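You operate a simulated robot arm through the tools that you are given. There is no shell and no other tool. Be economical: measure what you need, move in short steps, check, and stop when the job is done.

Carry out the task below with a simulated two-armed robot. There is one attempt and no reset: what you move stays moved.

TASK
Pick up the blue can from the door end of the concrete bench with one hand, pass it to the other hand and put it on the bench in front of the cream shaker. Set down upright: can.

Only the result counts: the job must be done as asked and must still hold three seconds after the hand-in. Knocking over, shifting, dropping, spilling or breaking anything else fails it.

THE ROBOT
Two 7-joint arms with two-finger parallel grippers on one trunk, on a base that drives. Base frame: it is fixed to the floor where the robot stands at the start and does not move with it; the origin is under the middle of the robot, x ahead of it, y to its left, z up; the surface under the hand at the start is at about z = 700. Lengths are in mm, angles in degrees, forces in N, time in s.
The left shoulder is at the start at [50, 165, 1055], the right one opposite. With the tool pointing down near the work surface each hand reaches from about 160 to 680 mm from the robot's upright axis, wherever it stands, measured 20 degrees to its own side. Places, roughly: bench in front of the cream shaker (98x17 cm) [460, 1700, 700]. Payload 3.91 kg a hand.
The tool frame of a hand sits at the grasp point between the pads (the TCP): z along the fingers, y along the line on which they close. The tips reach 30 mm beyond it. The gripper opens to 110 mm. The fingers are 20 mm wide and 10 mm thick; the gripper's body (48 by 112 mm) begins 55 mm behind the TCP.
Orientation is that of the tool frame in the base frame, as [roll, pitch, yaw] about the fixed x, y, z axes, in that order (R = Rz(yaw) Ry(pitch) Rx(roll)). With the fingers straight down and closing along the base's y, the tool's x points along the base's -x, its y along +y and its z along -z.

THE INTERFACE
- The arms move only by the tool apply_moves. It takes "left_steps", "right_steps" or both (then of equal length, played together; a hand with none holds still); each is one flat list of numbers, 7 for each row, row after row: the shift along the base's x, y, z in mm, then the turn, a rotation vector about the base's x, y, z in degrees, then the closure, from 0 (fully open) to 1 (shut). In form: [dx, dy, dz, rx, ry, rz, jaw, dx, dy, dz, rx, ry, rz, jaw, ...]. A call has 1 to 10 rows; each row is the pose to reach, as a shift and turn from the pose commanded when the call began. Rows are played at 5 a second. More than 50 mm and 8.6 degrees between two rows, or a gripper value outside its range, and nothing of the call is played. A pose out of reach is approached as far as the arm can. The call stops where the force on the tool passes 40 N (or 10 N more than at its start, if that is more) or the arm is blocked; 0.2 s more then pass. The fingers move at their own pace (about 45 mm/s each) and stop on an object; they squeeze with about 37 N. The grip force told is the motor's: it shows also when the fingers shut on nothing. Time passes only in rows, and 0.2 s behind the last, so rows that repeat a pose let the fingers close. It gives the time, the measured TCP pose, the force on the tool (base axes), the opening and the grip force at its end, in the units of the frame above (readings bear some noise), with the torque about the TCP (base axes, N m) and any sound that the robot's microphone picked up.
- Cameras (640 x 400 px; columns grow to the right, rows downward): "scene" is now at [108.4, 42.3, 1226.9]; the picture's right is [0.48, -0.88, 0.00], its down [-0.49, -0.27, -0.83] and it looks along [0.73, 0.40, -0.56] (base axes); focal length 289 px, centre (320, 200). "left" rides on the left gripper at [72, -17, -103] in its tool frame; the picture's right is [0.23, 0.97, 0.00], its down [-0.76, 0.18, -0.62] and it looks along [-0.61, 0.14, 0.78] (tool axes); focal length 222 px, centre (320, 200). "right" rides on the right gripper at [72, 17, -103] in its tool frame; the picture's right is [-0.23, 0.97, 0.00], its down [-0.76, -0.18, -0.62] and it looks along [-0.61, -0.14, 0.78] (tool axes); focal length 222 px, centre (320, 200). There is no depth. A picture from a camera that has moved, and an enlarged one, comes with that camera's place and axes in the base frame and with its lens.
- snapshot(camera): a new picture of that camera. The clock stands still meanwhile.
- lift_body(by): slides the trunk up (or, below 0, down) by that many mm; the arms and the scene camera ride with it, the base frame stays. It gives what a move gives, with no picture.
- roll_base(legs): drives the robot by 1 to 6 legs, each [ahead, left, turn to the left] in mm, mm and degrees, along the robot's own axes; the way and the turn of a leg run together, so that a leg with both is an arc; at most 1500 mm and 180 degrees a leg. The arms and the cameras ride along, it lands a little off, and it stops where it bumps. It gives what a move gives.
- head_to(pan, tilt): turns the head with the scene camera to pan (to the left, within 80 degrees either way) and tilt (down, from -29 to 69), counted from straight ahead of the robot. It gives what a move gives.
- close_up(camera, box): a new picture of the part [left, top, right, bottom] of that camera's present view, enlarged. The clock stands still meanwhile.
- hand_in(): hands the job in; it is judged then, once.

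Work in short steps. Places have to be worked out from the pictures, the camera data and where the tool is seen: move nearer, look again, correct. Check each grasp and each placing, and mend what went wrong. You have 120 turns and 92 pictures in all, those below and enlarged ones among them. Open the grippers and draw the arms clear of the work before you hand the job in, unless the task says otherwise; then end with one line.

The tools are called after "Request:" by a JSON object that holds its "name" and its "arguments". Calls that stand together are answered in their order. apply_moves: Moves the arms, as the interface text tells. Its arguments: {"type":"object","properties":{"left_steps":{"type":"array","items":{"type":"number"}},"right_steps":{"type":"array","items":{"type":"number"}}},"required":[]} The other tools are called the same way: lift_body (by) slides the trunk up or down; roll_base (legs) drives the base; head_to (pan, tilt) turns the head that bears the scene camera; snapshot (camera) takes a picture; close_up (camera, box) takes an enlarged picture of a part of a camera's view; hand_in () hands the job in.

At the start:

```text
time_s: 0.0
left_eef_pos: [392.2, 443.4, 976.1]
left_orientation: [180.0, 0.0, -180.0]
left_contact_force: [0.2, -0.5, 1.1]
left_torque: [0.02, 0.0, 0.0]
left_gripper_width: 110.1
left_gripper_force: 0.1
right_eef_pos: [411.3, 67.9, 1010.4]
right_orientation: [-179.9, 0.0, -179.9]
right_contact_force: [-0.7, 0.1, 0.4]
right_torque: [0.03, -0.03, -0.01]
right_gripper_width: 110.1
right_gripper_force: 0.0
trunk travel left (down, up): [-275.0, 228.0]
robot x, y, heading: [0.9, 1.0, 0.1]
head pan, tilt: [28.6, 33.8]
```

scene: 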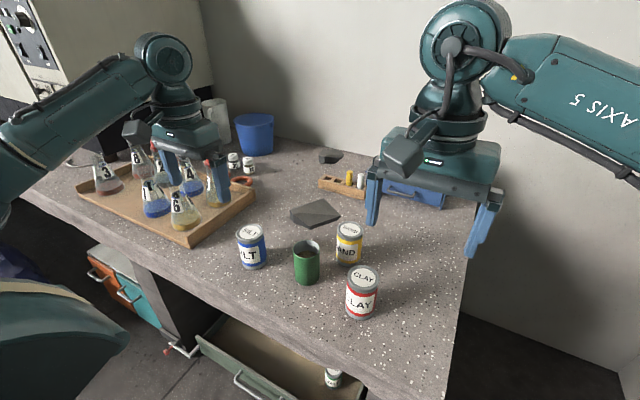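
right: 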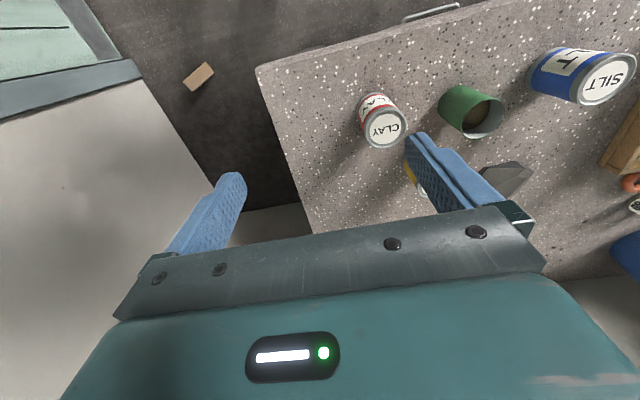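
left: 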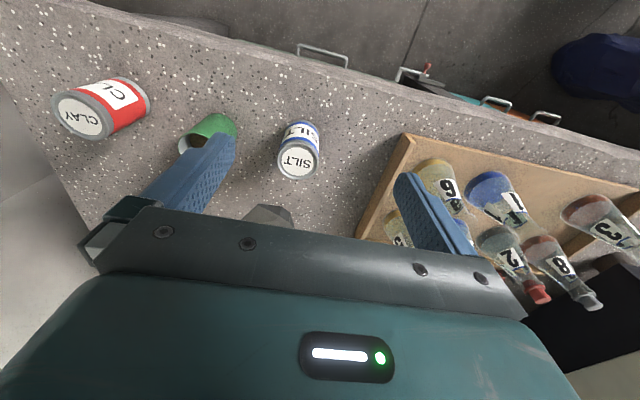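

I start by looking around: the blue SILT can appears near [480, 437, 745]. I turn the head left to see the far end of the bench and the shaker.

Request:
{"name": "head_to", "arguments": {"pan": 70, "tilt": 20}}

Request:
{"name": "snapshot", "arguments": {"camera": "scene"}}

Request:
{"name": "head_to", "arguments": {"pan": -30, "tilt": 25}}

Request:
{"name": "snapshot", "arguments": {"camera": "scene"}}

```text
time_s: 1.1
left_eef_pos: [391.5, 442.7, 977.2]
left_orientation: [-179.9, 0.0, -180.0]
left_contact_force: [0.7, -0.7, -0.5]
left_torque: [0.01, 0.03, -0.01]
left_gripper_width: 110.1
left_gripper_force: 0.0
right_eef_pos: [410.4, 67.6, 1011.3]
right_orientation: [179.9, 0.0, -179.9]
right_contact_force: [-1.0, 0.0, -0.4]
right_torque: [0.02, -0.01, 0.0]
right_gripper_width: 110.0
right_gripper_force: 0.0
trunk travel left (down, up): [-275.0, 228.0]
robot x, y, heading: [0.5, 2.5, -0.1]
head pan, tilt: [70.0, 20.0]
```

```text
88 pictures are left
camera scene: at [62.4, 87.4, 1249.0], right [0.94, -0.34, 0.0], down [-0.12, -0.32, -0.94], along [0.32, 0.88, -0.34], focal length 289 px, centre (320, 200)
```

scene: 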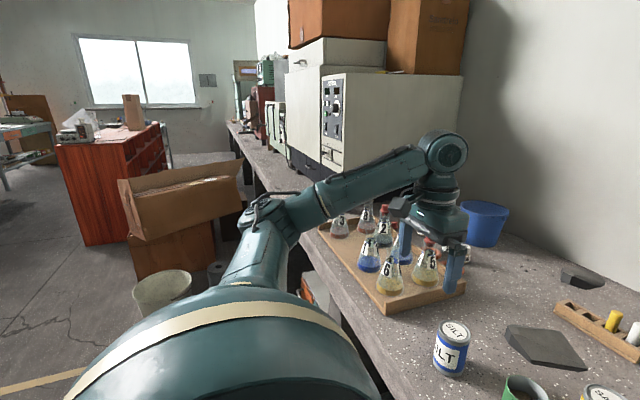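

```text
time_s: 2.8
left_eef_pos: [391.3, 442.1, 977.8]
left_orientation: [-180.0, 0.0, 180.0]
left_contact_force: [-0.4, -0.1, -0.1]
left_torque: [0.0, 0.0, 0.01]
left_gripper_width: 110.0
left_gripper_force: 0.0
right_eef_pos: [410.8, 68.8, 1011.5]
right_orientation: [-179.9, 0.0, 180.0]
right_contact_force: [-0.4, -0.4, -0.1]
right_torque: [0.05, 0.01, -0.01]
right_gripper_width: 110.2
right_gripper_force: 0.1
trunk travel left (down, up): [-275.0, 228.0]
robot x, y, heading: [-3.9, 2.2, 0.2]
head pan, tilt: [-30.0, 25.0]
```

```text
87 pictures are left
camera scene: at [110.3, -46.1, 1240.9], right [-0.5, -0.87, 0.0], down [-0.37, 0.21, -0.91], along [0.79, -0.45, -0.42], focal length 289 px, centre (320, 200)
```

scene: 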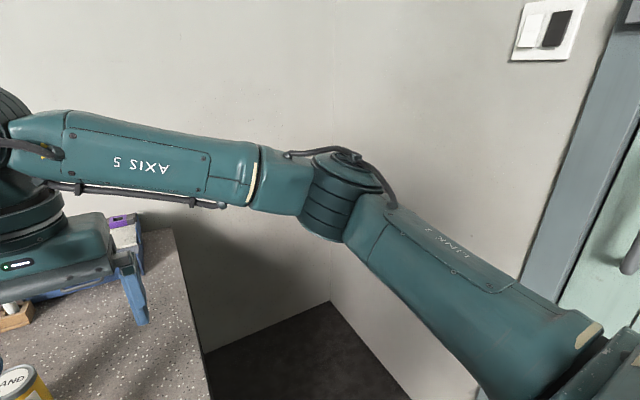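

The door is at the right, so the SILT can on this end is the target; the bench runs left (+y) to the shaker. I aim the head at the can for a precise location and size.

Request:
{"name": "head_to", "arguments": {"pan": 45, "tilt": 38}}

Request:
{"name": "snapshot", "arguments": {"camera": "scene"}}

Request:
{"name": "close_up", "arguments": {"camera": "scene", "box": [260, 160, 420, 260]}}

Request:
{"name": "close_up", "arguments": {"camera": "left", "box": [220, 90, 380, 190]}}

```text
time_s: 4.3
left_eef_pos: [391.5, 443.1, 976.0]
left_orientation: [-179.9, 0.0, 179.9]
left_contact_force: [0.2, 0.3, -0.2]
left_torque: [0.04, -0.02, 0.01]
left_gripper_width: 109.7
left_gripper_force: 0.0
right_eef_pos: [410.2, 67.5, 1011.6]
right_orientation: [-179.9, 0.0, -180.0]
right_contact_force: [0.1, 0.3, 0.7]
right_torque: [-0.03, 0.0, -0.04]
right_gripper_width: 109.9
right_gripper_force: 0.0
trunk travel left (down, up): [-275.0, 228.0]
robot x, y, heading: [-0.1, -1.3, 0.2]
head pan, tilt: [45.0, 38.0]
```

```text
86 pictures are left
camera scene: at [91.6, 60.9, 1220.6], right [0.71, -0.71, 0.0], down [-0.44, -0.43, -0.79], along [0.56, 0.56, -0.62], focal length 289 px, centre (320, 200)
```

scene: 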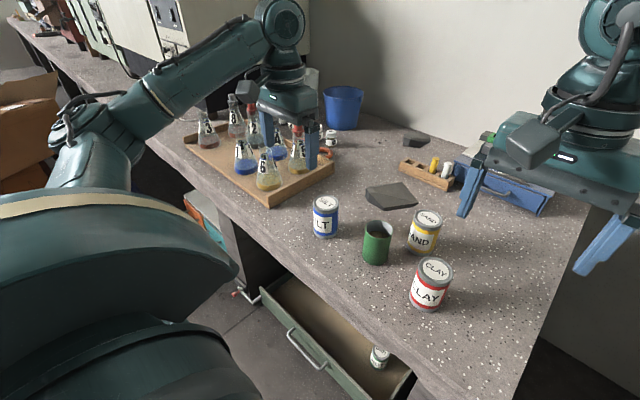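

```text
4.00 times, centred on (340, 210) of scene
camera zoom: at [91.6, 60.9, 1220.6], right [0.71, -0.71, 0.0], down [-0.44, -0.43, -0.79], along [0.56, 0.56, -0.62], focal length 1156 px, centre (240, 160)
```

zoom: 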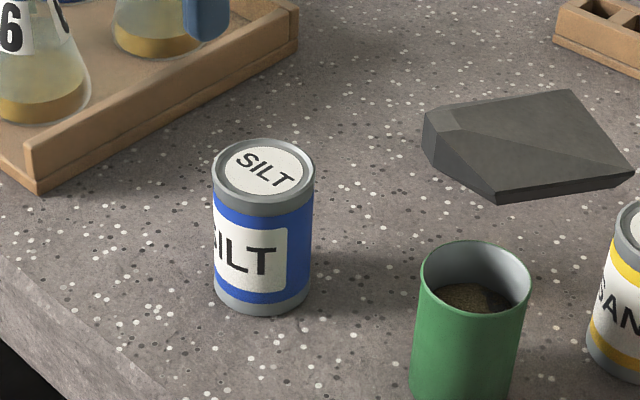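

```text
4.00 times, centred on (300, 140) of left
camera zoom: at [318.5, 425.0, 1080.5], right [-0.23, 0.97, 0.0], down [0.76, 0.18, 0.62], along [0.61, 0.14, -0.78], focal length 888 px, centre (400, 440)
```

zoom: 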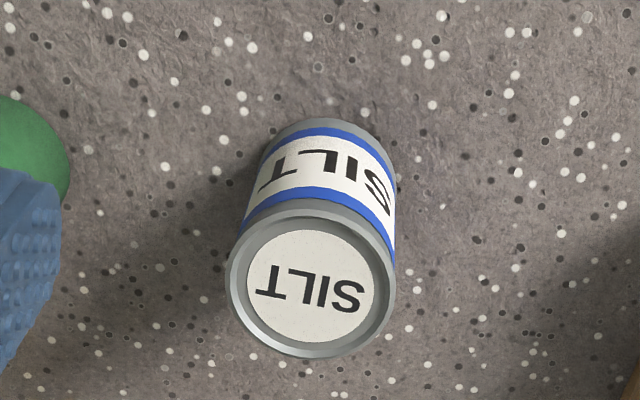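

The can top centre triangulates to about [479, 429, 794], diameter ~60, height ~90. Plan: left hand takes it low with a 35° slanted tool from the front, right hand takes it high from above, then places. First I turn the left hand to the slant and bring it in front of the can.

Request:
{"name": "apply_moves", "arguments": {"left_steps": [-10, -4, -10, 0, -8, 0, 0, -20, -8, -20, 0, -16, 0, 0, -30, -12, -40, 0, -24, 0, 0, -30, -14, -60, 0, -32, 0, 0, -30, -14, -80, 0, -40, 0, 0, -30, -14, -100, 0, -48, 0, 0, -30, -14, -120, 0, -55, 0, 0]}}

Request:
{"name": "snapshot", "arguments": {"camera": "scene"}}

Request:
{"name": "snapshot", "arguments": {"camera": "left"}}

```text
time_s: 5.9
left_eef_pos: [362.6, 429.3, 856.6]
left_orientation: [-179.8, 55.1, -179.9]
left_contact_force: [-0.2, -0.4, -0.3]
left_torque: [-0.01, 0.0, 0.0]
left_gripper_width: 110.0
left_gripper_force: 0.0
right_eef_pos: [410.8, 66.6, 1010.9]
right_orientation: [-180.0, 0.0, -179.9]
right_contact_force: [1.6, 0.0, -0.2]
right_torque: [0.01, 0.0, -0.02]
right_gripper_width: 109.9
right_gripper_force: 0.0
trunk travel left (down, up): [-275.0, 228.0]
robot x, y, heading: [-1.2, -3.7, 0.2]
head pan, tilt: [45.0, 38.0]
```

```text
83 pictures are left
camera scene: at [91.5, 61.1, 1220.6], right [0.71, -0.71, 0.0], down [-0.44, -0.44, -0.79], along [0.56, 0.56, -0.62], focal length 289 px, centre (320, 200)
```

scene: 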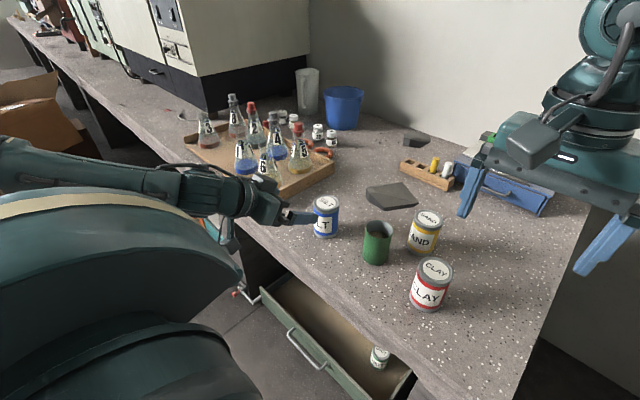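

```text
82 pictures are left
camera left: at [235.5, 410.6, 857.7], right [-0.13, 0.97, -0.19], down [-0.08, 0.18, 0.98], along [0.99, 0.14, 0.05], focal length 222 px, centre (320, 200)
```

left: 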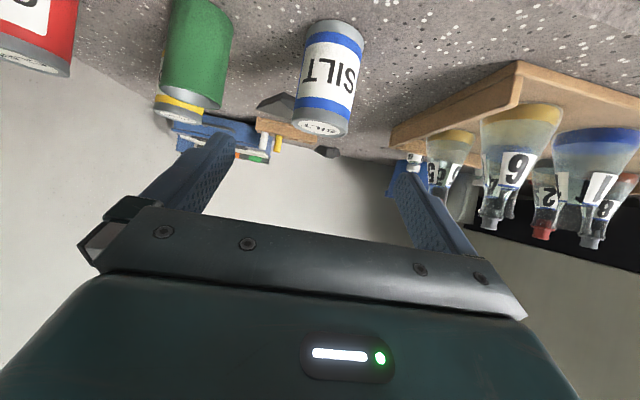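

The hand is in line with the can (y≈429 confirmed by the wrist camera). I advance along the slant to put the can between the fingers.

Request:
{"name": "apply_moves", "arguments": {"left_steps": [9, 0, -46, 0, 0, 0, 0, 42, 0, -70, 0, 0, 0, 0, 75, 0, -93, 0, 0, 0, 0, 107, 0, -115, 0, 0, 0, 0]}}

Request:
{"name": "close_up", "arguments": {"camera": "scene", "box": [220, 140, 420, 265]}}

Request:
{"name": "snapshot", "arguments": {"camera": "left"}}

```text
time_s: 6.9
left_eef_pos: [470.8, 431.9, 742.2]
left_orientation: [-179.9, 55.0, -179.9]
left_contact_force: [0.0, 0.4, 0.5]
left_torque: [-0.01, -0.01, 0.02]
left_gripper_width: 109.9
left_gripper_force: 0.0
right_eef_pos: [411.2, 68.4, 1011.0]
right_orientation: [-180.0, 0.0, -180.0]
right_contact_force: [-0.2, 0.2, 0.2]
right_torque: [0.01, -0.01, -0.03]
right_gripper_width: 110.0
right_gripper_force: 0.1
trunk travel left (down, up): [-275.0, 228.0]
robot x, y, heading: [-0.3, 0.4, 0.0]
head pan, tilt: [45.0, 38.0]
```

```text
3.20 times, centred on (320, 202) of scene
camera zoom: at [91.7, 61.1, 1220.6], right [0.71, -0.71, 0.0], down [-0.44, -0.44, -0.79], along [0.56, 0.56, -0.62], focal length 925 px, centre (320, 192)
```

zoom: 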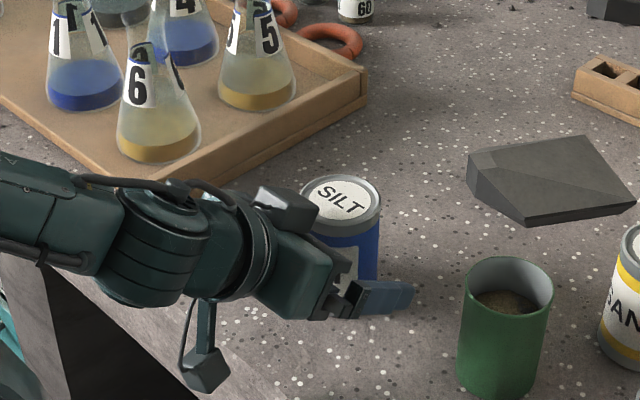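

```text
80 pictures are left
camera left: at [343.4, 413.3, 743.0], right [-0.13, 0.97, -0.19], down [-0.07, 0.18, 0.98], along [0.99, 0.14, 0.05], focal length 222 px, centre (320, 200)
```

left: 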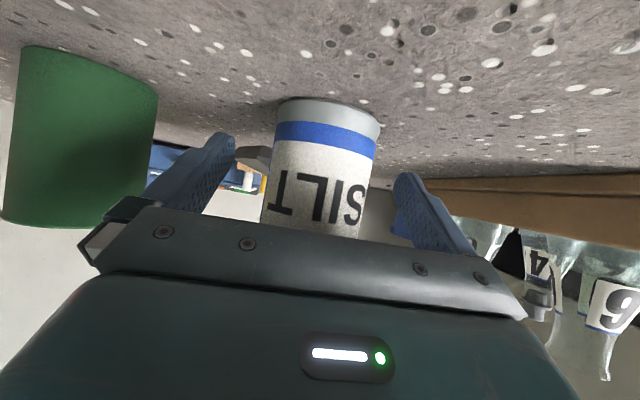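

The can sits between the fingers, well centred and deep enough. I close and check the grip.

Request:
{"name": "apply_moves", "arguments": {"left_steps": [0, 0, 0, 0, 0, 0, 1, 0, 0, 0, 0, 0, 0, 1, 0, 0, 0, 0, 0, 0, 1, 0, 0, 0, 0, 0, 0, 1, 0, 0, 0, 0, 0, 0, 1]}}

```text
time_s: 8.1
left_eef_pos: [469.9, 430.7, 743.5]
left_orientation: [-179.8, 55.0, -180.0]
left_contact_force: [-0.2, -0.9, 0.5]
left_torque: [0.04, -0.04, -0.06]
left_gripper_width: 61.1
left_gripper_force: 36.9
right_eef_pos: [412.0, 68.5, 1011.8]
right_orientation: [-179.9, 0.0, -180.0]
right_contact_force: [0.3, -0.9, 0.6]
right_torque: [0.04, 0.0, -0.01]
right_gripper_width: 110.0
right_gripper_force: 0.1
trunk travel left (down, up): [-275.0, 228.0]
robot x, y, heading: [2.2, -0.0, -0.1]
head pan, tilt: [45.0, 38.0]
```

Gripped at 61 mm with 37 N. I lift the can 150 mm and carry it toward the middle (y≈150), while the right hand rises out of the way.

Request:
{"name": "apply_moves", "arguments": {"left_steps": [0, 0, 20, 0, 0, 0, 1, 0, 0, 60, 0, 0, 0, 1, 0, 0, 105, 0, 0, 0, 1, 0, 0, 150, 0, 0, 0, 1, -3, -46, 150, 0, 0, 0, 1, -6, -92, 150, 0, 0, 0, 1, -9, -138, 150, 0, 0, 0, 1, -12, -184, 150, 0, 0, 0, 1, -15, -230, 150, 0, 0, 0, 1, -20, -278, 150, 0, 0, 0, 1], "right_steps": [0, -10, 15, 0, 0, 0, 0, 0, -20, 30, 0, 0, 0, 0, 0, -30, 45, 0, 0, 0, 0, 0, -40, 60, 0, 0, 0, 0, 0, -50, 60, 0, 0, 0, 0, 0, -60, 60, 0, 0, 0, 0, 0, -60, 60, 0, 0, 0, 0, 0, -60, 60, 0, 0, 0, 0, 0, -60, 60, 0, 0, 0, 0, 0, -60, 60, 0, 0, 0, 0]}}

Request:
{"name": "head_to", "arguments": {"pan": 18, "tilt": 38}}

Request:
{"name": "snapshot", "arguments": {"camera": "scene"}}

Request:
{"name": "snapshot", "arguments": {"camera": "right"}}

```text
time_s: 10.3
left_eef_pos: [446.1, 149.9, 891.9]
left_orientation: [179.9, 55.0, 180.0]
left_contact_force: [-0.2, -0.6, 0.8]
left_torque: [-0.01, 0.0, 0.01]
left_gripper_width: 0.2
left_gripper_force: 36.9
right_eef_pos: [409.8, 5.1, 1069.7]
right_orientation: [-180.0, 0.0, -180.0]
right_contact_force: [-0.8, 0.4, -0.8]
right_torque: [0.01, 0.01, 0.01]
right_gripper_width: 110.1
right_gripper_force: 0.1
trunk travel left (down, up): [-275.0, 228.0]
robot x, y, heading: [0.6, 1.2, 0.1]
head pan, tilt: [45.0, 38.0]
```

```text
time_s: 11.2
left_eef_pos: [446.6, 150.5, 890.6]
left_orientation: [-180.0, 54.9, 179.9]
left_contact_force: [0.4, 0.1, -0.3]
left_torque: [0.02, -0.02, -0.01]
left_gripper_width: 0.0
left_gripper_force: 37.1
right_eef_pos: [410.3, 6.1, 1069.7]
right_orientation: [180.0, 0.0, -179.9]
right_contact_force: [0.5, 0.5, 0.0]
right_torque: [0.02, 0.01, 0.0]
right_gripper_width: 109.8
right_gripper_force: 0.1
trunk travel left (down, up): [-275.0, 228.0]
robot x, y, heading: [-0.9, -2.3, 0.1]
head pan, tilt: [18.0, 38.0]
```

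```text
79 pictures are left
camera scene: at [112.6, 26.6, 1220.6], right [0.31, -0.95, 0.0], down [-0.59, -0.19, -0.79], along [0.75, 0.24, -0.62], focal length 289 px, centre (320, 200)
```

scene: 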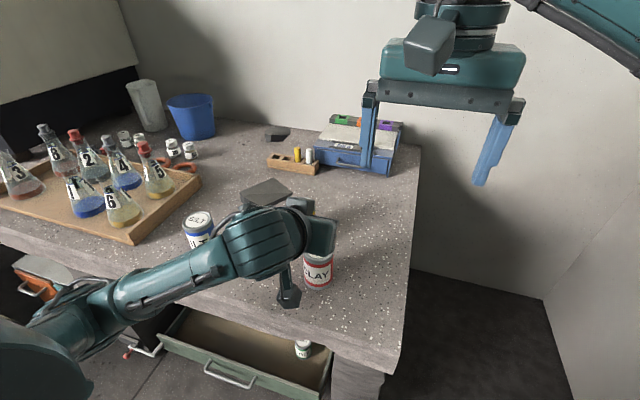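

```text
78 pictures are left
camera right: at [337.1, 23.4, 1173.3], right [0.23, 0.97, 0.0], down [0.76, -0.18, 0.62], along [0.61, -0.14, -0.78], focal length 222 px, centre (320, 200)
```

right: 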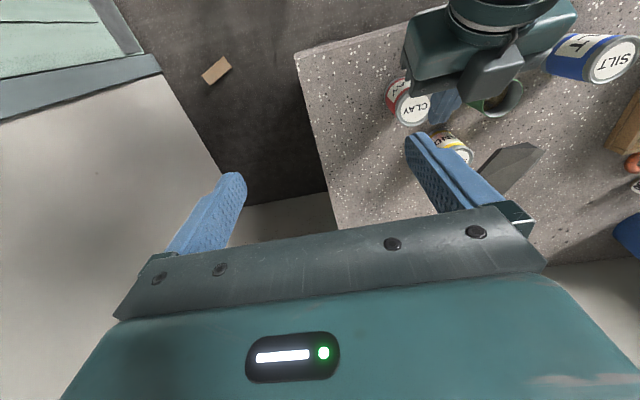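

The left fingers closed on nothing: the can slipped out, but is still standing on the bench. I check where and how it stands, and that nothing else moved.

Request:
{"name": "close_up", "arguments": {"camera": "scene", "box": [120, 150, 360, 300]}}

Request:
{"name": "snapshot", "arguments": {"camera": "left"}}

```text
2.67 times, centred on (240, 225) of scene
camera zoom: at [112.6, 26.6, 1220.6], right [0.31, -0.95, 0.0], down [-0.59, -0.19, -0.79], along [0.75, 0.24, -0.62], focal length 771 px, centre (533, 133)
```

zoom: 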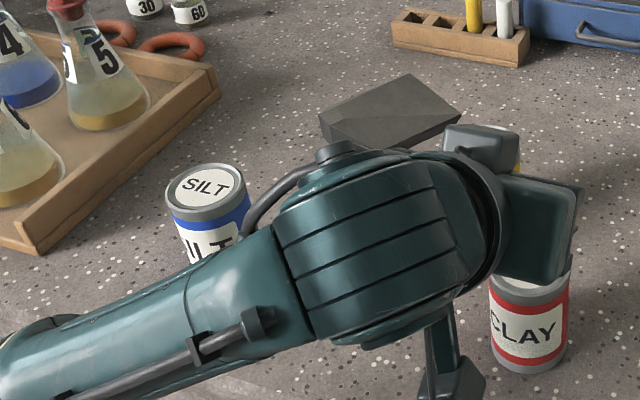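

```text
76 pictures are left
camera left: at [320.0, 133.1, 891.4], right [-0.13, 0.97, -0.19], down [-0.07, 0.18, 0.98], along [0.99, 0.14, 0.05], focal length 222 px, centre (320, 200)
```

left: 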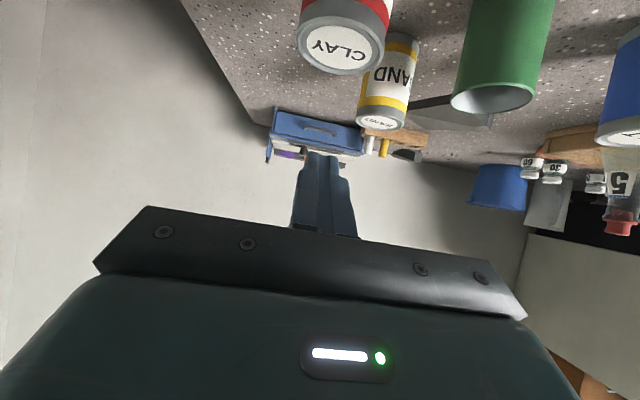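

The can stands where it was (~[478, 426]); it slipped as soon as I lifted, so the contact at the fingertips was poor. I bring the left hand back in front of it, opened, for a deeper grasp.

Request:
{"name": "apply_moves", "arguments": {"left_steps": [-11, 40, 0, 0, 0, 0, 0, -22, 80, 0, 0, 0, 0, 0, -33, 120, 0, 0, 0, 0, 0, -44, 160, 0, 0, 0, 0, 0, -58, 200, 0, 0, 0, 0, 0, -70, 240, 0, 0, 0, 0, 0, -80, 278, 0, 0, 0, 0, 0, -80, 278, -40, 0, 0, 0, 0, -80, 278, -78, 0, 0, 0, 0]}}

Request:
{"name": "snapshot", "arguments": {"camera": "left"}}

```text
time_s: 13.2
left_eef_pos: [367.2, 425.1, 814.6]
left_orientation: [180.0, 55.0, 179.9]
left_contact_force: [0.5, 0.1, -0.5]
left_torque: [0.02, -0.02, 0.02]
left_gripper_width: 109.8
left_gripper_force: 0.0
left hand out of reach, approached as far as the arm can: row 3, 4
right_eef_pos: [411.3, 6.0, 1070.9]
right_orientation: [180.0, -0.1, 179.9]
right_contact_force: [-0.2, -0.1, -0.2]
right_torque: [-0.04, 0.01, -0.01]
right_gripper_width: 110.2
right_gripper_force: 0.2
trunk travel left (down, up): [-275.0, 228.0]
robot x, y, heading: [-2.0, -0.7, 0.3]
head pan, tilt: [18.0, 38.0]
```

```text
75 pictures are left
camera left: at [241.6, 407.5, 813.1], right [-0.13, 0.97, -0.19], down [-0.07, 0.18, 0.98], along [0.99, 0.14, 0.05], focal length 222 px, centre (320, 200)
```

left: 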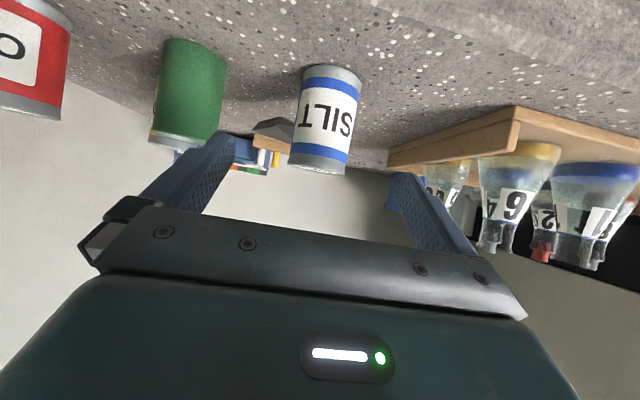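

The can reads at y≈429 again. I go in deeper, so that its axis lies at the TCP, and close.

Request:
{"name": "apply_moves", "arguments": {"left_steps": [38, 3, -26, 0, 0, 0, 0, 76, 3, -52, 0, 0, 0, 0, 113, 3, -77, 0, 0, 0, 0, 113, 3, -77, 0, 0, 0, 1, 113, 3, -77, 0, 0, 0, 1, 113, 3, -77, 0, 0, 0, 1, 113, 3, -77, 0, 0, 0, 1, 113, 3, -77, 0, 0, 0, 1, 113, 3, -77, 0, 0, 0, 1]}}

Request:
{"name": "apply_moves", "arguments": {"left_steps": [0, 0, 1, 0, 0, 0, 1, 0, 0, 2, 0, 0, 0, 1, 0, 0, 3, 0, 0, 0, 1, 0, 0, 5, 0, 0, 0, 1]}}

Request:
{"name": "snapshot", "arguments": {"camera": "left"}}

```text
time_s: 15.2
left_eef_pos: [483.4, 432.5, 737.7]
left_orientation: [-180.0, 54.9, 180.0]
left_contact_force: [0.4, 0.4, 0.5]
left_torque: [0.07, -0.02, -0.02]
left_gripper_width: 61.5
left_gripper_force: 37.3
right_eef_pos: [409.4, 6.2, 1070.6]
right_orientation: [-179.9, 0.0, 180.0]
right_contact_force: [0.1, -0.2, 0.3]
right_torque: [-0.04, 0.0, -0.01]
right_gripper_width: 110.1
right_gripper_force: 0.1
trunk travel left (down, up): [-275.0, 228.0]
robot x, y, heading: [0.5, 2.6, -0.0]
head pan, tilt: [18.0, 38.0]
```

```text
time_s: 16.2
left_eef_pos: [481.0, 432.0, 740.9]
left_orientation: [-179.9, 54.9, -179.9]
left_contact_force: [0.7, -0.8, -4.4]
left_torque: [0.01, -0.03, -0.02]
left_gripper_width: 61.3
left_gripper_force: 37.0
right_eef_pos: [410.5, 5.1, 1070.9]
right_orientation: [180.0, 0.0, 180.0]
right_contact_force: [0.0, -0.4, 0.3]
right_torque: [0.0, 0.0, -0.01]
right_gripper_width: 109.9
right_gripper_force: 0.1
trunk travel left (down, up): [-275.0, 228.0]
robot x, y, heading: [-0.4, -0.5, -0.2]
head pan, tilt: [18.0, 38.0]
```

```text
74 pictures are left
camera left: at [354.5, 414.2, 741.7], right [-0.13, 0.97, -0.19], down [-0.07, 0.18, 0.98], along [0.99, 0.14, 0.05], focal length 222 px, centre (320, 200)
```

left: 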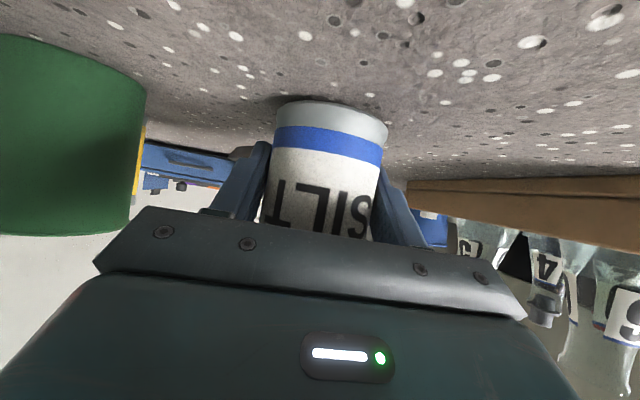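

Force shows about 4.4 N on the tool, so the can's weight is coming onto the hand. I lift slowly a further 20 mm to learn whether it holds.

Request:
{"name": "apply_moves", "arguments": {"left_steps": [0, 0, 4, 0, 0, 0, 1, 0, 0, 8, 0, 0, 0, 1, 0, 0, 12, 0, 0, 0, 1, 0, 0, 16, 0, 0, 0, 1, 0, 0, 20, 0, 0, 0, 1, 0, 0, 20, 0, 0, 0, 1]}}

Request:
{"name": "snapshot", "arguments": {"camera": "left"}}

```text
time_s: 17.6
left_eef_pos: [481.4, 431.9, 762.6]
left_orientation: [-179.9, 55.0, -179.9]
left_contact_force: [0.3, 0.0, -4.2]
left_torque: [-0.01, 0.0, 0.04]
left_gripper_width: 61.3
left_gripper_force: 37.3
right_eef_pos: [410.5, 6.2, 1069.2]
right_orientation: [179.9, 0.0, 179.9]
right_contact_force: [0.2, 0.0, 0.0]
right_torque: [0.01, -0.01, 0.0]
right_gripper_width: 110.0
right_gripper_force: 0.1
trunk travel left (down, up): [-275.0, 228.0]
robot x, y, heading: [0.4, -0.5, 0.2]
head pan, tilt: [18.0, 38.0]
```

```text
73 pictures are left
camera left: at [355.5, 413.8, 762.4], right [-0.13, 0.97, -0.19], down [-0.07, 0.18, 0.98], along [0.99, 0.14, 0.05], focal length 222 px, centre (320, 200)
```

left: 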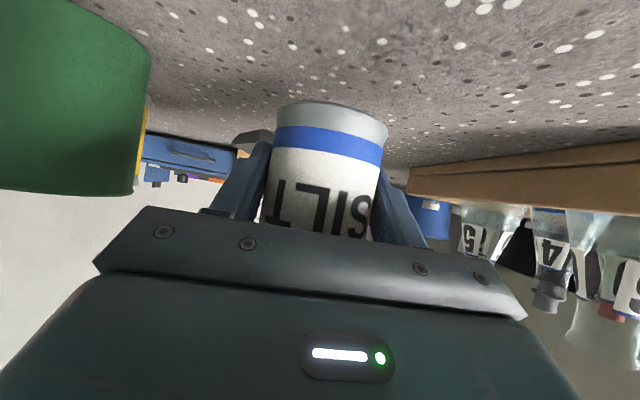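

It holds (weight ≈0.43 kg). I lift gently another 125 mm.

Request:
{"name": "apply_moves", "arguments": {"left_steps": [0, 0, 5, 0, 0, 0, 1, 0, 0, 15, 0, 0, 0, 1, 0, 0, 30, 0, 0, 0, 1, 0, 0, 47, 0, 0, 0, 1, 0, 0, 64, 0, 0, 0, 1, 0, 0, 81, 0, 0, 0, 1, 0, 0, 97, 0, 0, 0, 1, 0, 0, 110, 0, 0, 0, 1, 0, 0, 120, 0, 0, 0, 1, 0, 0, 125, 0, 0, 0, 1]}}

Request:
{"name": "apply_moves", "arguments": {"left_steps": [0, -5, 0, 0, 0, 0, 1, -1, -17, 0, 0, 0, 0, 1, -2, -34, 0, 0, 0, 0, 1, -4, -54, 0, 0, 0, 0, 1, -6, -74, 0, 0, 0, 0, 1, -8, -94, 0, 0, 0, 0, 1, -10, -112, 0, 0, 0, 0, 1, -12, -128, 0, 0, 0, 0, 1, -14, -138, 0, 0, 0, 0, 1, -15, -143, 0, 0, 0, 0, 1]}}

Request:
{"name": "apply_moves", "arguments": {"left_steps": [0, -5, 0, 0, 0, 0, 1, -1, -17, 0, 0, 0, 0, 1, -2, -34, 0, 0, 0, 0, 1, -4, -54, 0, 0, 0, 0, 1, -6, -74, 0, 0, 0, 0, 1, -8, -94, 0, 0, 0, 0, 1, -10, -112, 0, 0, 0, 0, 1, -12, -125, 0, 0, 0, 0, 1, -14, -135, 0, 0, 0, 0, 1, -15, -138, 0, 0, 0, 0, 1]}}

Request:
{"name": "snapshot", "arguments": {"camera": "scene"}}

Request:
{"name": "snapshot", "arguments": {"camera": "right"}}

```text
time_s: 19.8
left_eef_pos: [480.4, 431.5, 887.3]
left_orientation: [-179.9, 55.0, -179.9]
left_contact_force: [-1.8, 0.4, -4.1]
left_torque: [-0.01, -0.01, 0.0]
left_gripper_width: 61.3
left_gripper_force: 37.4
right_eef_pos: [410.3, 6.8, 1070.3]
right_orientation: [180.0, 0.0, 180.0]
right_contact_force: [0.2, -0.6, 0.0]
right_torque: [0.0, 0.01, -0.03]
right_gripper_width: 110.1
right_gripper_force: 0.0
trunk travel left (down, up): [-275.0, 228.0]
robot x, y, heading: [-1.1, -1.9, 0.1]
head pan, tilt: [18.0, 38.0]
```

```text
time_s: 22.0
left_eef_pos: [467.1, 288.1, 886.3]
left_orientation: [179.9, 55.0, -179.9]
left_contact_force: [-0.2, 1.1, -3.6]
left_torque: [-0.01, 0.01, -0.02]
left_gripper_width: 61.5
left_gripper_force: 37.1
right_eef_pos: [409.8, 5.5, 1070.8]
right_orientation: [-179.9, 0.0, -179.9]
right_contact_force: [-0.4, -0.8, 0.2]
right_torque: [-0.02, -0.02, 0.0]
right_gripper_width: 110.0
right_gripper_force: 0.0
trunk travel left (down, up): [-275.0, 228.0]
robot x, y, heading: [-0.2, 1.1, 0.1]
head pan, tilt: [18.0, 38.0]
```

```text
time_s: 24.2
left_eef_pos: [453.7, 150.0, 886.5]
left_orientation: [179.9, 54.9, 179.9]
left_contact_force: [0.3, 0.3, -4.5]
left_torque: [0.0, 0.01, 0.02]
left_gripper_width: 61.4
left_gripper_force: 37.3
right_eef_pos: [409.3, 4.9, 1070.5]
right_orientation: [180.0, 0.0, -180.0]
right_contact_force: [-0.2, 0.1, -0.6]
right_torque: [-0.01, 0.01, 0.0]
right_gripper_width: 109.8
right_gripper_force: 0.1
trunk travel left (down, up): [-275.0, 228.0]
robot x, y, heading: [0.2, -1.3, 0.2]
head pan, tilt: [18.0, 38.0]
```

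```text
72 pictures are left
camera scene: at [112.9, 26.6, 1220.5], right [0.31, -0.95, 0.0], down [-0.59, -0.19, -0.79], along [0.75, 0.24, -0.62], focal length 289 px, centre (320, 200)
```

scene: 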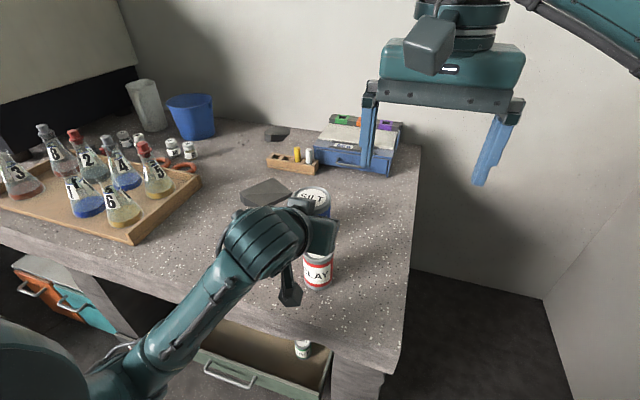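

```text
71 pictures are left
camera right: at [337.4, 23.5, 1173.2], right [0.23, 0.97, 0.0], down [0.76, -0.18, 0.62], along [0.61, -0.14, -0.78], focal length 222 px, centre (320, 200)
```

right: 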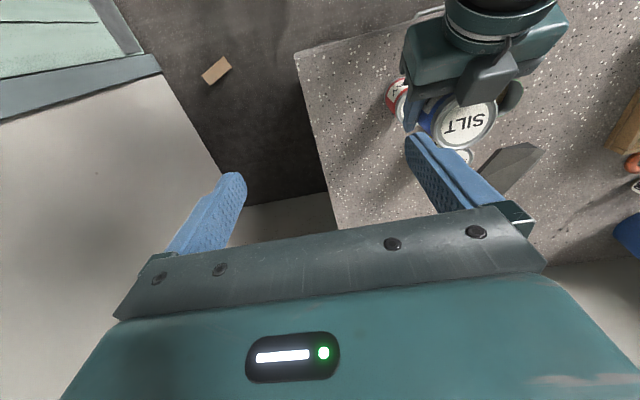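

The can is held in the air at the middle. I take close-ups to fix the can's top centre and the room around it for the right hand.

Request:
{"name": "close_up", "arguments": {"camera": "scene", "box": [220, 160, 380, 260]}}

Request:
{"name": "close_up", "arguments": {"camera": "right", "box": [380, 60, 540, 160]}}

```text
4.00 times, centred on (300, 210) of scene
camera zoom: at [112.9, 26.6, 1220.5], right [0.31, -0.95, 0.0], down [-0.59, -0.19, -0.79], along [0.75, 0.24, -0.62], focal length 1156 px, centre (400, 160)
```

zoom: 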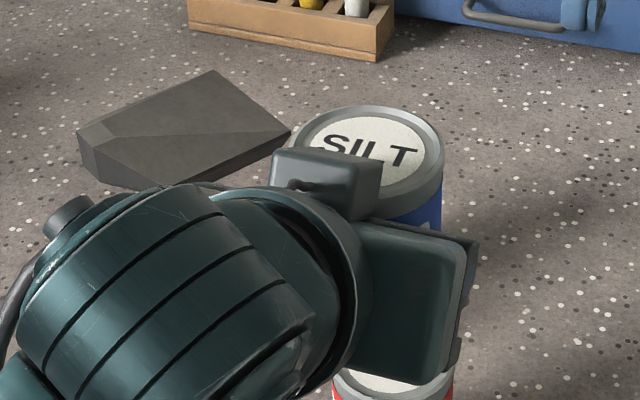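

```text
4.00 times, centred on (460, 110) of right
camera zoom: at [337.4, 23.5, 1173.2], right [0.23, 0.97, 0.0], down [0.76, -0.18, 0.62], along [0.61, -0.14, -0.78], focal length 888 px, centre (-240, 560)
```

zoom: 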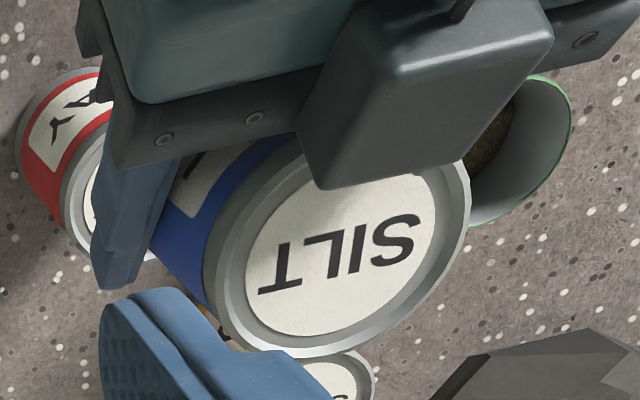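

Can top is at [454, 151, 938] and held well. The fall-safe way is to do the hand-over low above the empty bench by the shaker, so I look along the way there before driving.

Request:
{"name": "head_to", "arguments": {"pan": 78, "tilt": 45}}

Request:
{"name": "snapshot", "arguments": {"camera": "scene"}}

Request:
{"name": "head_to", "arguments": {"pan": 45, "tilt": 60}}

Request:
{"name": "snapshot", "arguments": {"camera": "scene"}}

```text
time_s: 25.5
left_eef_pos: [453.0, 151.0, 885.0]
left_orientation: [179.9, 54.9, -179.9]
left_contact_force: [-0.3, -0.2, -4.1]
left_torque: [-0.04, -0.01, -0.03]
left_gripper_width: 61.3
left_gripper_force: 37.6
right_eef_pos: [409.7, 6.5, 1069.5]
right_orientation: [179.9, 0.0, -180.0]
right_contact_force: [0.4, 0.3, 0.2]
right_torque: [0.01, -0.01, -0.03]
right_gripper_width: 109.7
right_gripper_force: 0.0
trunk travel left (down, up): [-275.0, 228.0]
robot x, y, heading: [1.7, -0.9, -0.1]
head pan, tilt: [78.0, 45.0]
```

```text
68 pictures are left
camera scene: at [47.8, 79.5, 1210.3], right [0.98, -0.21, 0.0], down [-0.15, -0.69, -0.71], along [0.15, 0.69, -0.71], focal length 289 px, centre (320, 200)
```

scene: 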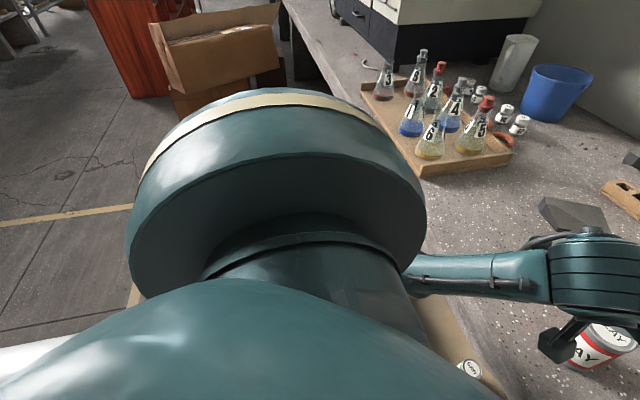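

```text
time_s: 26.5
left_eef_pos: [452.3, 151.5, 887.5]
left_orientation: [179.9, 55.0, 179.9]
left_contact_force: [-0.7, 0.6, -3.8]
left_torque: [-0.03, -0.02, -0.02]
left_gripper_width: 61.3
left_gripper_force: 37.3
right_eef_pos: [411.0, 7.0, 1070.2]
right_orientation: [-180.0, 0.0, 180.0]
right_contact_force: [0.3, 0.5, -0.1]
right_torque: [-0.02, 0.0, 0.01]
right_gripper_width: 110.0
right_gripper_force: 0.1
trunk travel left (down, up): [-275.0, 228.0]
robot x, y, heading: [-1.1, 2.3, -0.2]
head pan, tilt: [45.0, 60.0]
```

```text
67 pictures are left
camera scene: at [77.9, 47.2, 1190.8], right [0.71, -0.71, 0.0], down [-0.61, -0.61, -0.5], along [0.35, 0.35, -0.87], focal length 289 px, centre (320, 200)
```

scene: 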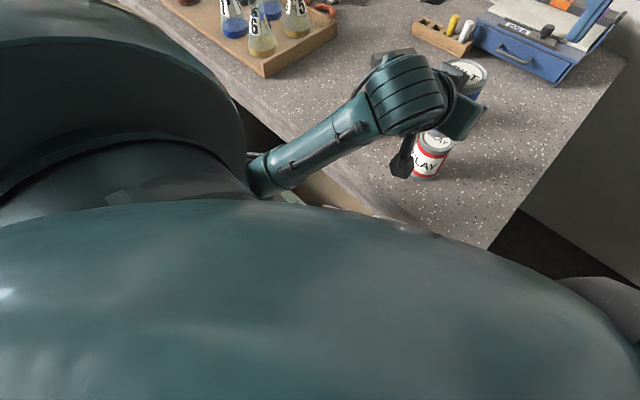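

The way left along the bench is clear at floor level near x≈0. I raise the trunk so hands clear the flasks, back off a little, then drive left in a first part.

Request:
{"name": "lift_body", "arguments": {"by": 150}}

Request:
{"name": "roll_base", "arguments": {"legs": [[-150, 0, 0]]}}

Request:
{"name": "roll_base", "arguments": {"legs": [[0, 600, 0]]}}

Request:
{"name": "head_to", "arguments": {"pan": 60, "tilt": 30}}

Request:
{"name": "snapshot", "arguments": {"camera": "scene"}}

```text
time_s: 28.2
left_eef_pos: [450.9, 152.2, 1036.8]
left_orientation: [-180.0, 55.0, -180.0]
left_contact_force: [0.2, 0.0, -3.8]
left_torque: [0.0, 0.03, -0.04]
left_gripper_width: 61.3
left_gripper_force: 37.1
right_eef_pos: [410.6, 4.9, 1219.6]
right_orientation: [-179.9, 0.0, -180.0]
right_contact_force: [-0.1, -0.2, 0.3]
right_torque: [0.0, 0.0, 0.01]
right_gripper_width: 109.9
right_gripper_force: 0.0
trunk travel left (down, up): [-425.0, 78.0]
robot x, y, heading: [-0.1, -1.5, 0.0]
head pan, tilt: [45.0, 60.0]
```

```text
time_s: 29.6
left_eef_pos: [301.2, 152.0, 1036.5]
left_orientation: [180.0, 55.0, -179.9]
left_contact_force: [-0.8, -0.5, -4.6]
left_torque: [-0.03, 0.03, 0.02]
left_gripper_width: 61.3
left_gripper_force: 37.3
right_eef_pos: [259.6, 5.5, 1220.9]
right_orientation: [-179.9, 0.1, -179.9]
right_contact_force: [-0.6, -0.4, -1.2]
right_torque: [0.02, -0.05, 0.0]
right_gripper_width: 109.7
right_gripper_force: 0.0
trunk travel left (down, up): [-425.0, 78.0]
robot x, y, heading: [-146.9, 0.1, 0.0]
head pan, tilt: [45.0, 60.0]
```

```text
time_s: 35.3
left_eef_pos: [300.4, 746.1, 1036.7]
left_orientation: [180.0, 54.9, -179.7]
left_contact_force: [0.0, -0.1, -4.3]
left_torque: [0.02, -0.02, -0.01]
left_gripper_width: 61.1
left_gripper_force: 36.8
right_eef_pos: [257.9, 600.6, 1219.6]
right_orientation: [-180.0, -0.1, -179.9]
right_contact_force: [-0.8, 0.0, 0.2]
right_torque: [-0.02, 0.0, 0.02]
right_gripper_width: 110.1
right_gripper_force: 0.2
trunk travel left (down, up): [-425.0, 78.0]
robot x, y, heading: [-149.2, 592.2, 0.1]
head pan, tilt: [45.0, 60.0]
```

```text
time_s: 36.2
left_eef_pos: [298.7, 745.9, 1036.9]
left_orientation: [-179.9, 54.9, -179.7]
left_contact_force: [0.3, 0.4, -3.3]
left_torque: [0.01, -0.01, 0.01]
left_gripper_width: 60.9
left_gripper_force: 37.1
right_eef_pos: [259.5, 600.1, 1220.6]
right_orientation: [180.0, 0.0, -179.8]
right_contact_force: [-0.6, 0.1, -0.7]
right_torque: [0.01, 0.03, 0.0]
right_gripper_width: 109.9
right_gripper_force: 0.0
trunk travel left (down, up): [-425.0, 78.0]
robot x, y, heading: [-153.4, 594.0, 0.3]
head pan, tilt: [60.0, 30.0]
```

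```text
66 pictures are left
camera scene: at [-76.4, 670.9, 1382.8], right [0.87, -0.5, 0.0], down [-0.25, -0.43, -0.87], along [0.43, 0.75, -0.5], focal length 289 px, centre (320, 200)
```

scene: 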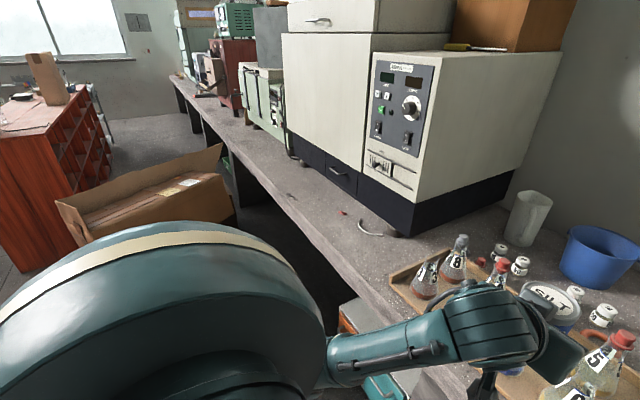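

The shaker is the cream unit spanning y≈1290–2190, with front at x≈655; a hook lies near (574,1397). I drive further left and look again to the floor for the bin.

Request:
{"name": "roll_base", "arguments": {"legs": [[0, 450, 0]]}}

Request:
{"name": "head_to", "arguments": {"pan": 80, "tilt": 30}}

Request:
{"name": "snapshot", "arguments": {"camera": "scene"}}

Request:
{"name": "head_to", "arguments": {"pan": 40, "tilt": 35}}

Request:
{"name": "snapshot", "arguments": {"camera": "scene"}}

```text
time_s: 40.4
left_eef_pos: [298.2, 1160.9, 1037.2]
left_orientation: [180.0, 54.8, -179.8]
left_contact_force: [-0.3, -0.7, -4.5]
left_torque: [0.03, 0.01, -0.01]
left_gripper_width: 61.5
left_gripper_force: 37.0
right_eef_pos: [256.3, 1014.8, 1219.2]
right_orientation: [179.9, 0.1, -179.9]
right_contact_force: [0.6, -1.1, -0.7]
right_torque: [-0.01, -0.01, -0.01]
right_gripper_width: 109.8
right_gripper_force: 0.0
trunk travel left (down, up): [-425.0, 78.0]
robot x, y, heading: [-153.4, 1007.9, 0.4]
head pan, tilt: [60.0, 30.0]
```

```text
time_s: 41.3
left_eef_pos: [298.0, 1161.0, 1036.9]
left_orientation: [179.9, 54.8, -179.8]
left_contact_force: [0.7, 0.3, -4.0]
left_torque: [-0.03, 0.03, 0.0]
left_gripper_width: 61.3
left_gripper_force: 36.7
right_eef_pos: [257.2, 1014.9, 1220.9]
right_orientation: [179.9, -0.1, -179.9]
right_contact_force: [-0.9, -0.4, 1.0]
right_torque: [-0.03, -0.03, -0.02]
right_gripper_width: 109.9
right_gripper_force: 0.1
trunk travel left (down, up): [-425.0, 78.0]
robot x, y, heading: [-153.5, 1006.9, 0.2]
head pan, tilt: [80.0, 30.0]
```

```text
65 pictures are left
camera scene: at [-107.3, 1097.4, 1382.9], right [0.99, -0.17, 0.0], down [-0.09, -0.49, -0.87], along [0.15, 0.85, -0.5], focal length 289 px, centre (320, 200)
```

scene: 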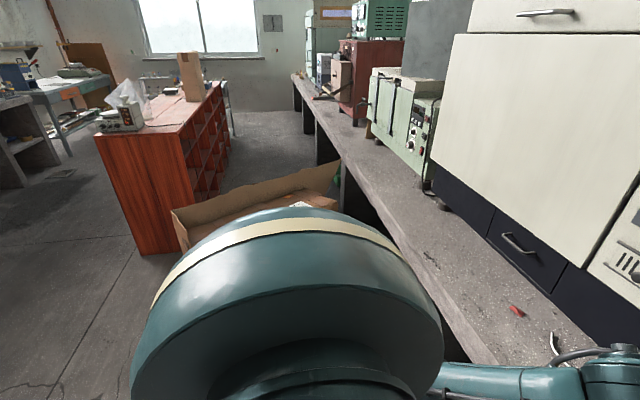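

```text
time_s: 42.3
left_eef_pos: [297.9, 1161.3, 1035.6]
left_orientation: [-179.9, 54.8, -179.8]
left_contact_force: [0.3, 1.1, -4.1]
left_torque: [-0.02, -0.01, 0.03]
left_gripper_width: 61.3
left_gripper_force: 37.0
right_eef_pos: [256.5, 1014.6, 1220.9]
right_orientation: [-180.0, 0.0, -179.9]
right_contact_force: [-0.3, 0.7, 0.7]
right_torque: [0.01, 0.0, 0.04]
right_gripper_width: 109.9
right_gripper_force: 0.0
trunk travel left (down, up): [-425.0, 78.0]
robot x, y, heading: [-154.7, 1008.9, 0.4]
head pan, tilt: [40.0, 35.0]
```

```text
64 pictures are left
camera scene: at [-55.6, 1065.1, 1375.1], right [0.65, -0.76, 0.0], down [-0.44, -0.37, -0.82], along [0.63, 0.53, -0.57], focal length 289 px, centre (320, 200)
```

scene: 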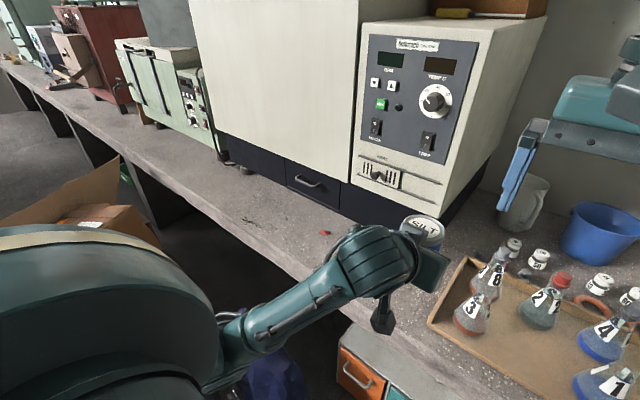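

The last leg fell ~35 mm short and there is a blue thing on the floor ahead-left. I enlarge it before driving on.

Request:
{"name": "close_up", "arguments": {"camera": "scene", "box": [160, 260, 400, 400]}}

Request:
{"name": "head_to", "arguments": {"pan": 25, "tilt": 65}}

Request:
{"name": "snapshot", "arguments": {"camera": "scene"}}

Request:
{"name": "snapshot", "arguments": {"camera": "left"}}

```text
2.67 times, centred on (280, 330) of scene
camera zoom: at [-55.6, 1065.1, 1375.1], right [0.65, -0.76, 0.0], down [-0.44, -0.37, -0.82], along [0.63, 0.53, -0.57], focal length 771 px, centre (427, -147)
```

zoom: 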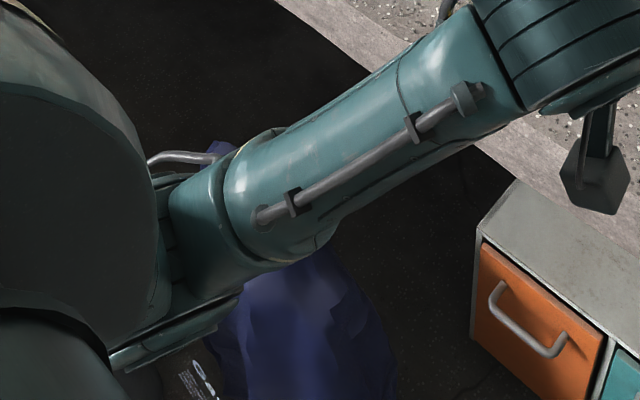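

```text
time_s: 43.3
left_eef_pos: [298.6, 1160.5, 1037.3]
left_orientation: [180.0, 54.8, -179.9]
left_contact_force: [0.8, -0.6, -4.0]
left_torque: [-0.03, -0.05, 0.02]
left_gripper_width: 61.5
left_gripper_force: 37.4
right_eef_pos: [256.9, 1014.8, 1219.1]
right_orientation: [-180.0, 0.0, -179.9]
right_contact_force: [-0.7, 0.6, -0.7]
right_torque: [0.0, -0.01, 0.0]
right_gripper_width: 110.1
right_gripper_force: 0.0
trunk travel left (down, up): [-425.0, 78.0]
robot x, y, heading: [-152.4, 1008.7, 0.2]
head pan, tilt: [25.0, 65.0]
```

```text
62 pictures are left
camera scene: at [-67.9, 1034.1, 1335.3], right [0.43, -0.91, 0.0], down [-0.82, -0.39, -0.42], along [0.38, 0.18, -0.91], focal length 289 px, centre (320, 200)
```

scene: 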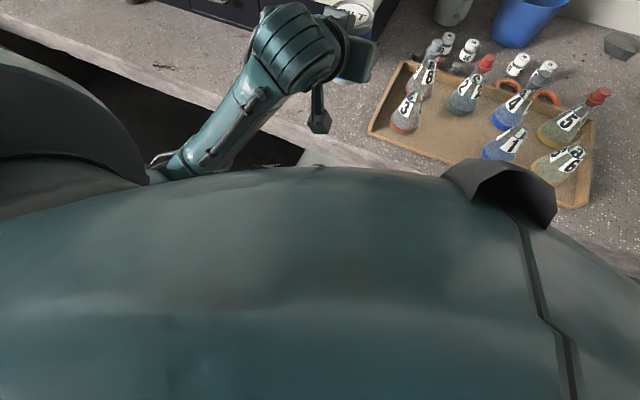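

```text
61 pictures are left
camera left: at [171.5, 1142.6, 1036.8], right [-0.13, 0.97, -0.19], down [-0.07, 0.18, 0.98], along [0.99, 0.14, 0.05], focal length 222 px, centre (320, 200)
```

left: 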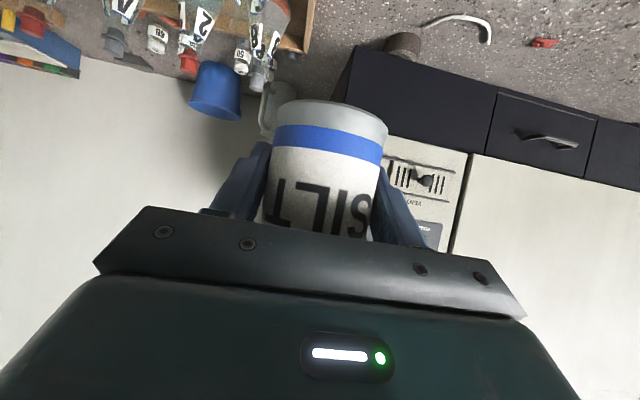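

A blue bag seems to lie on the floor near (230,1480), possibly where the base would go. I turn the right hand so its camera looks along +y down to the floor.

Request:
{"name": "apply_moves", "arguments": {"right_steps": [0, 0, 0, 0, 0, 8, 0, 0, 0, 0, 0, 0, 16, 0, 0, 0, 0, 0, 0, 24, 0, 0, 0, 0, 0, 0, 32, 0, 0, 0, 0, 0, 0, 40, 0, 0, 0, 0, 0, 0, 48, 0, 0, 0, 0, 0, 0, 56, 0, 0, 0, 0, 0, 0, 64, 0, 0, 0, 0, 0, 0, 72, 0, 0, 0, 0, 0, 0, 80, 0]}}

Request:
{"name": "snapshot", "arguments": {"camera": "right"}}

```text
time_s: 45.5
left_eef_pos: [298.7, 1160.6, 1036.3]
left_orientation: [179.9, 54.8, -179.9]
left_contact_force: [0.5, 0.3, -3.6]
left_torque: [0.02, -0.01, 0.0]
left_gripper_width: 61.3
left_gripper_force: 37.1
right_eef_pos: [229.4, 1018.1, 1213.8]
right_orientation: [-180.0, 0.0, -100.0]
right_contact_force: [0.1, 0.6, -0.6]
right_torque: [0.0, 0.0, 0.04]
right_gripper_width: 109.9
right_gripper_force: 0.2
right hand out of reach, approached as far as the arm can: row 10
trunk travel left (down, up): [-425.0, 78.0]
robot x, y, heading: [-152.6, 1006.8, 0.1]
head pan, tilt: [25.0, 65.0]
```

```text
60 pictures are left
camera right: at [200.3, 950.3, 1317.4], right [-0.92, 0.39, 0.0], down [0.31, 0.72, 0.62], along [0.25, 0.57, -0.78], focal length 222 px, centre (320, 200)
```

right: 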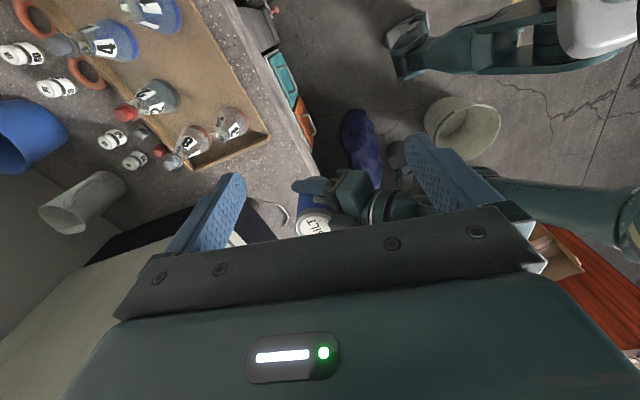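

Very useful view: bag at about x 80–310, y 1376–1650; bin at about (-256,1543). The base must stay short of y≈1150. I enlarge the robot's own base to judge its footprint.

Request:
{"name": "close_up", "arguments": {"camera": "right", "box": [320, 0, 640, 200]}}

```text
2.00 times, centred on (480, 100) of right
camera zoom: at [200.3, 950.3, 1317.4], right [-0.92, 0.39, 0.0], down [0.31, 0.72, 0.62], along [0.25, 0.57, -0.78], focal length 444 px, centre (0, 400)
```

zoom: 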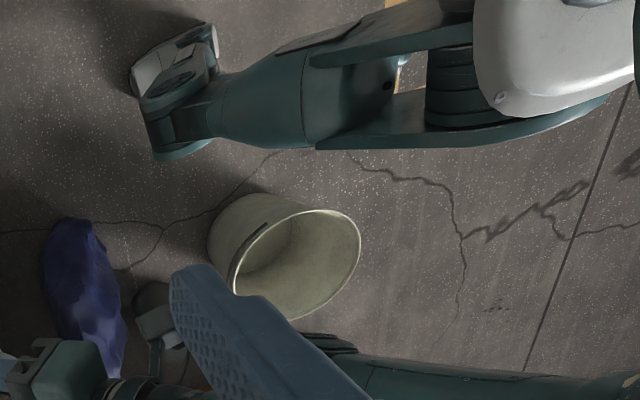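

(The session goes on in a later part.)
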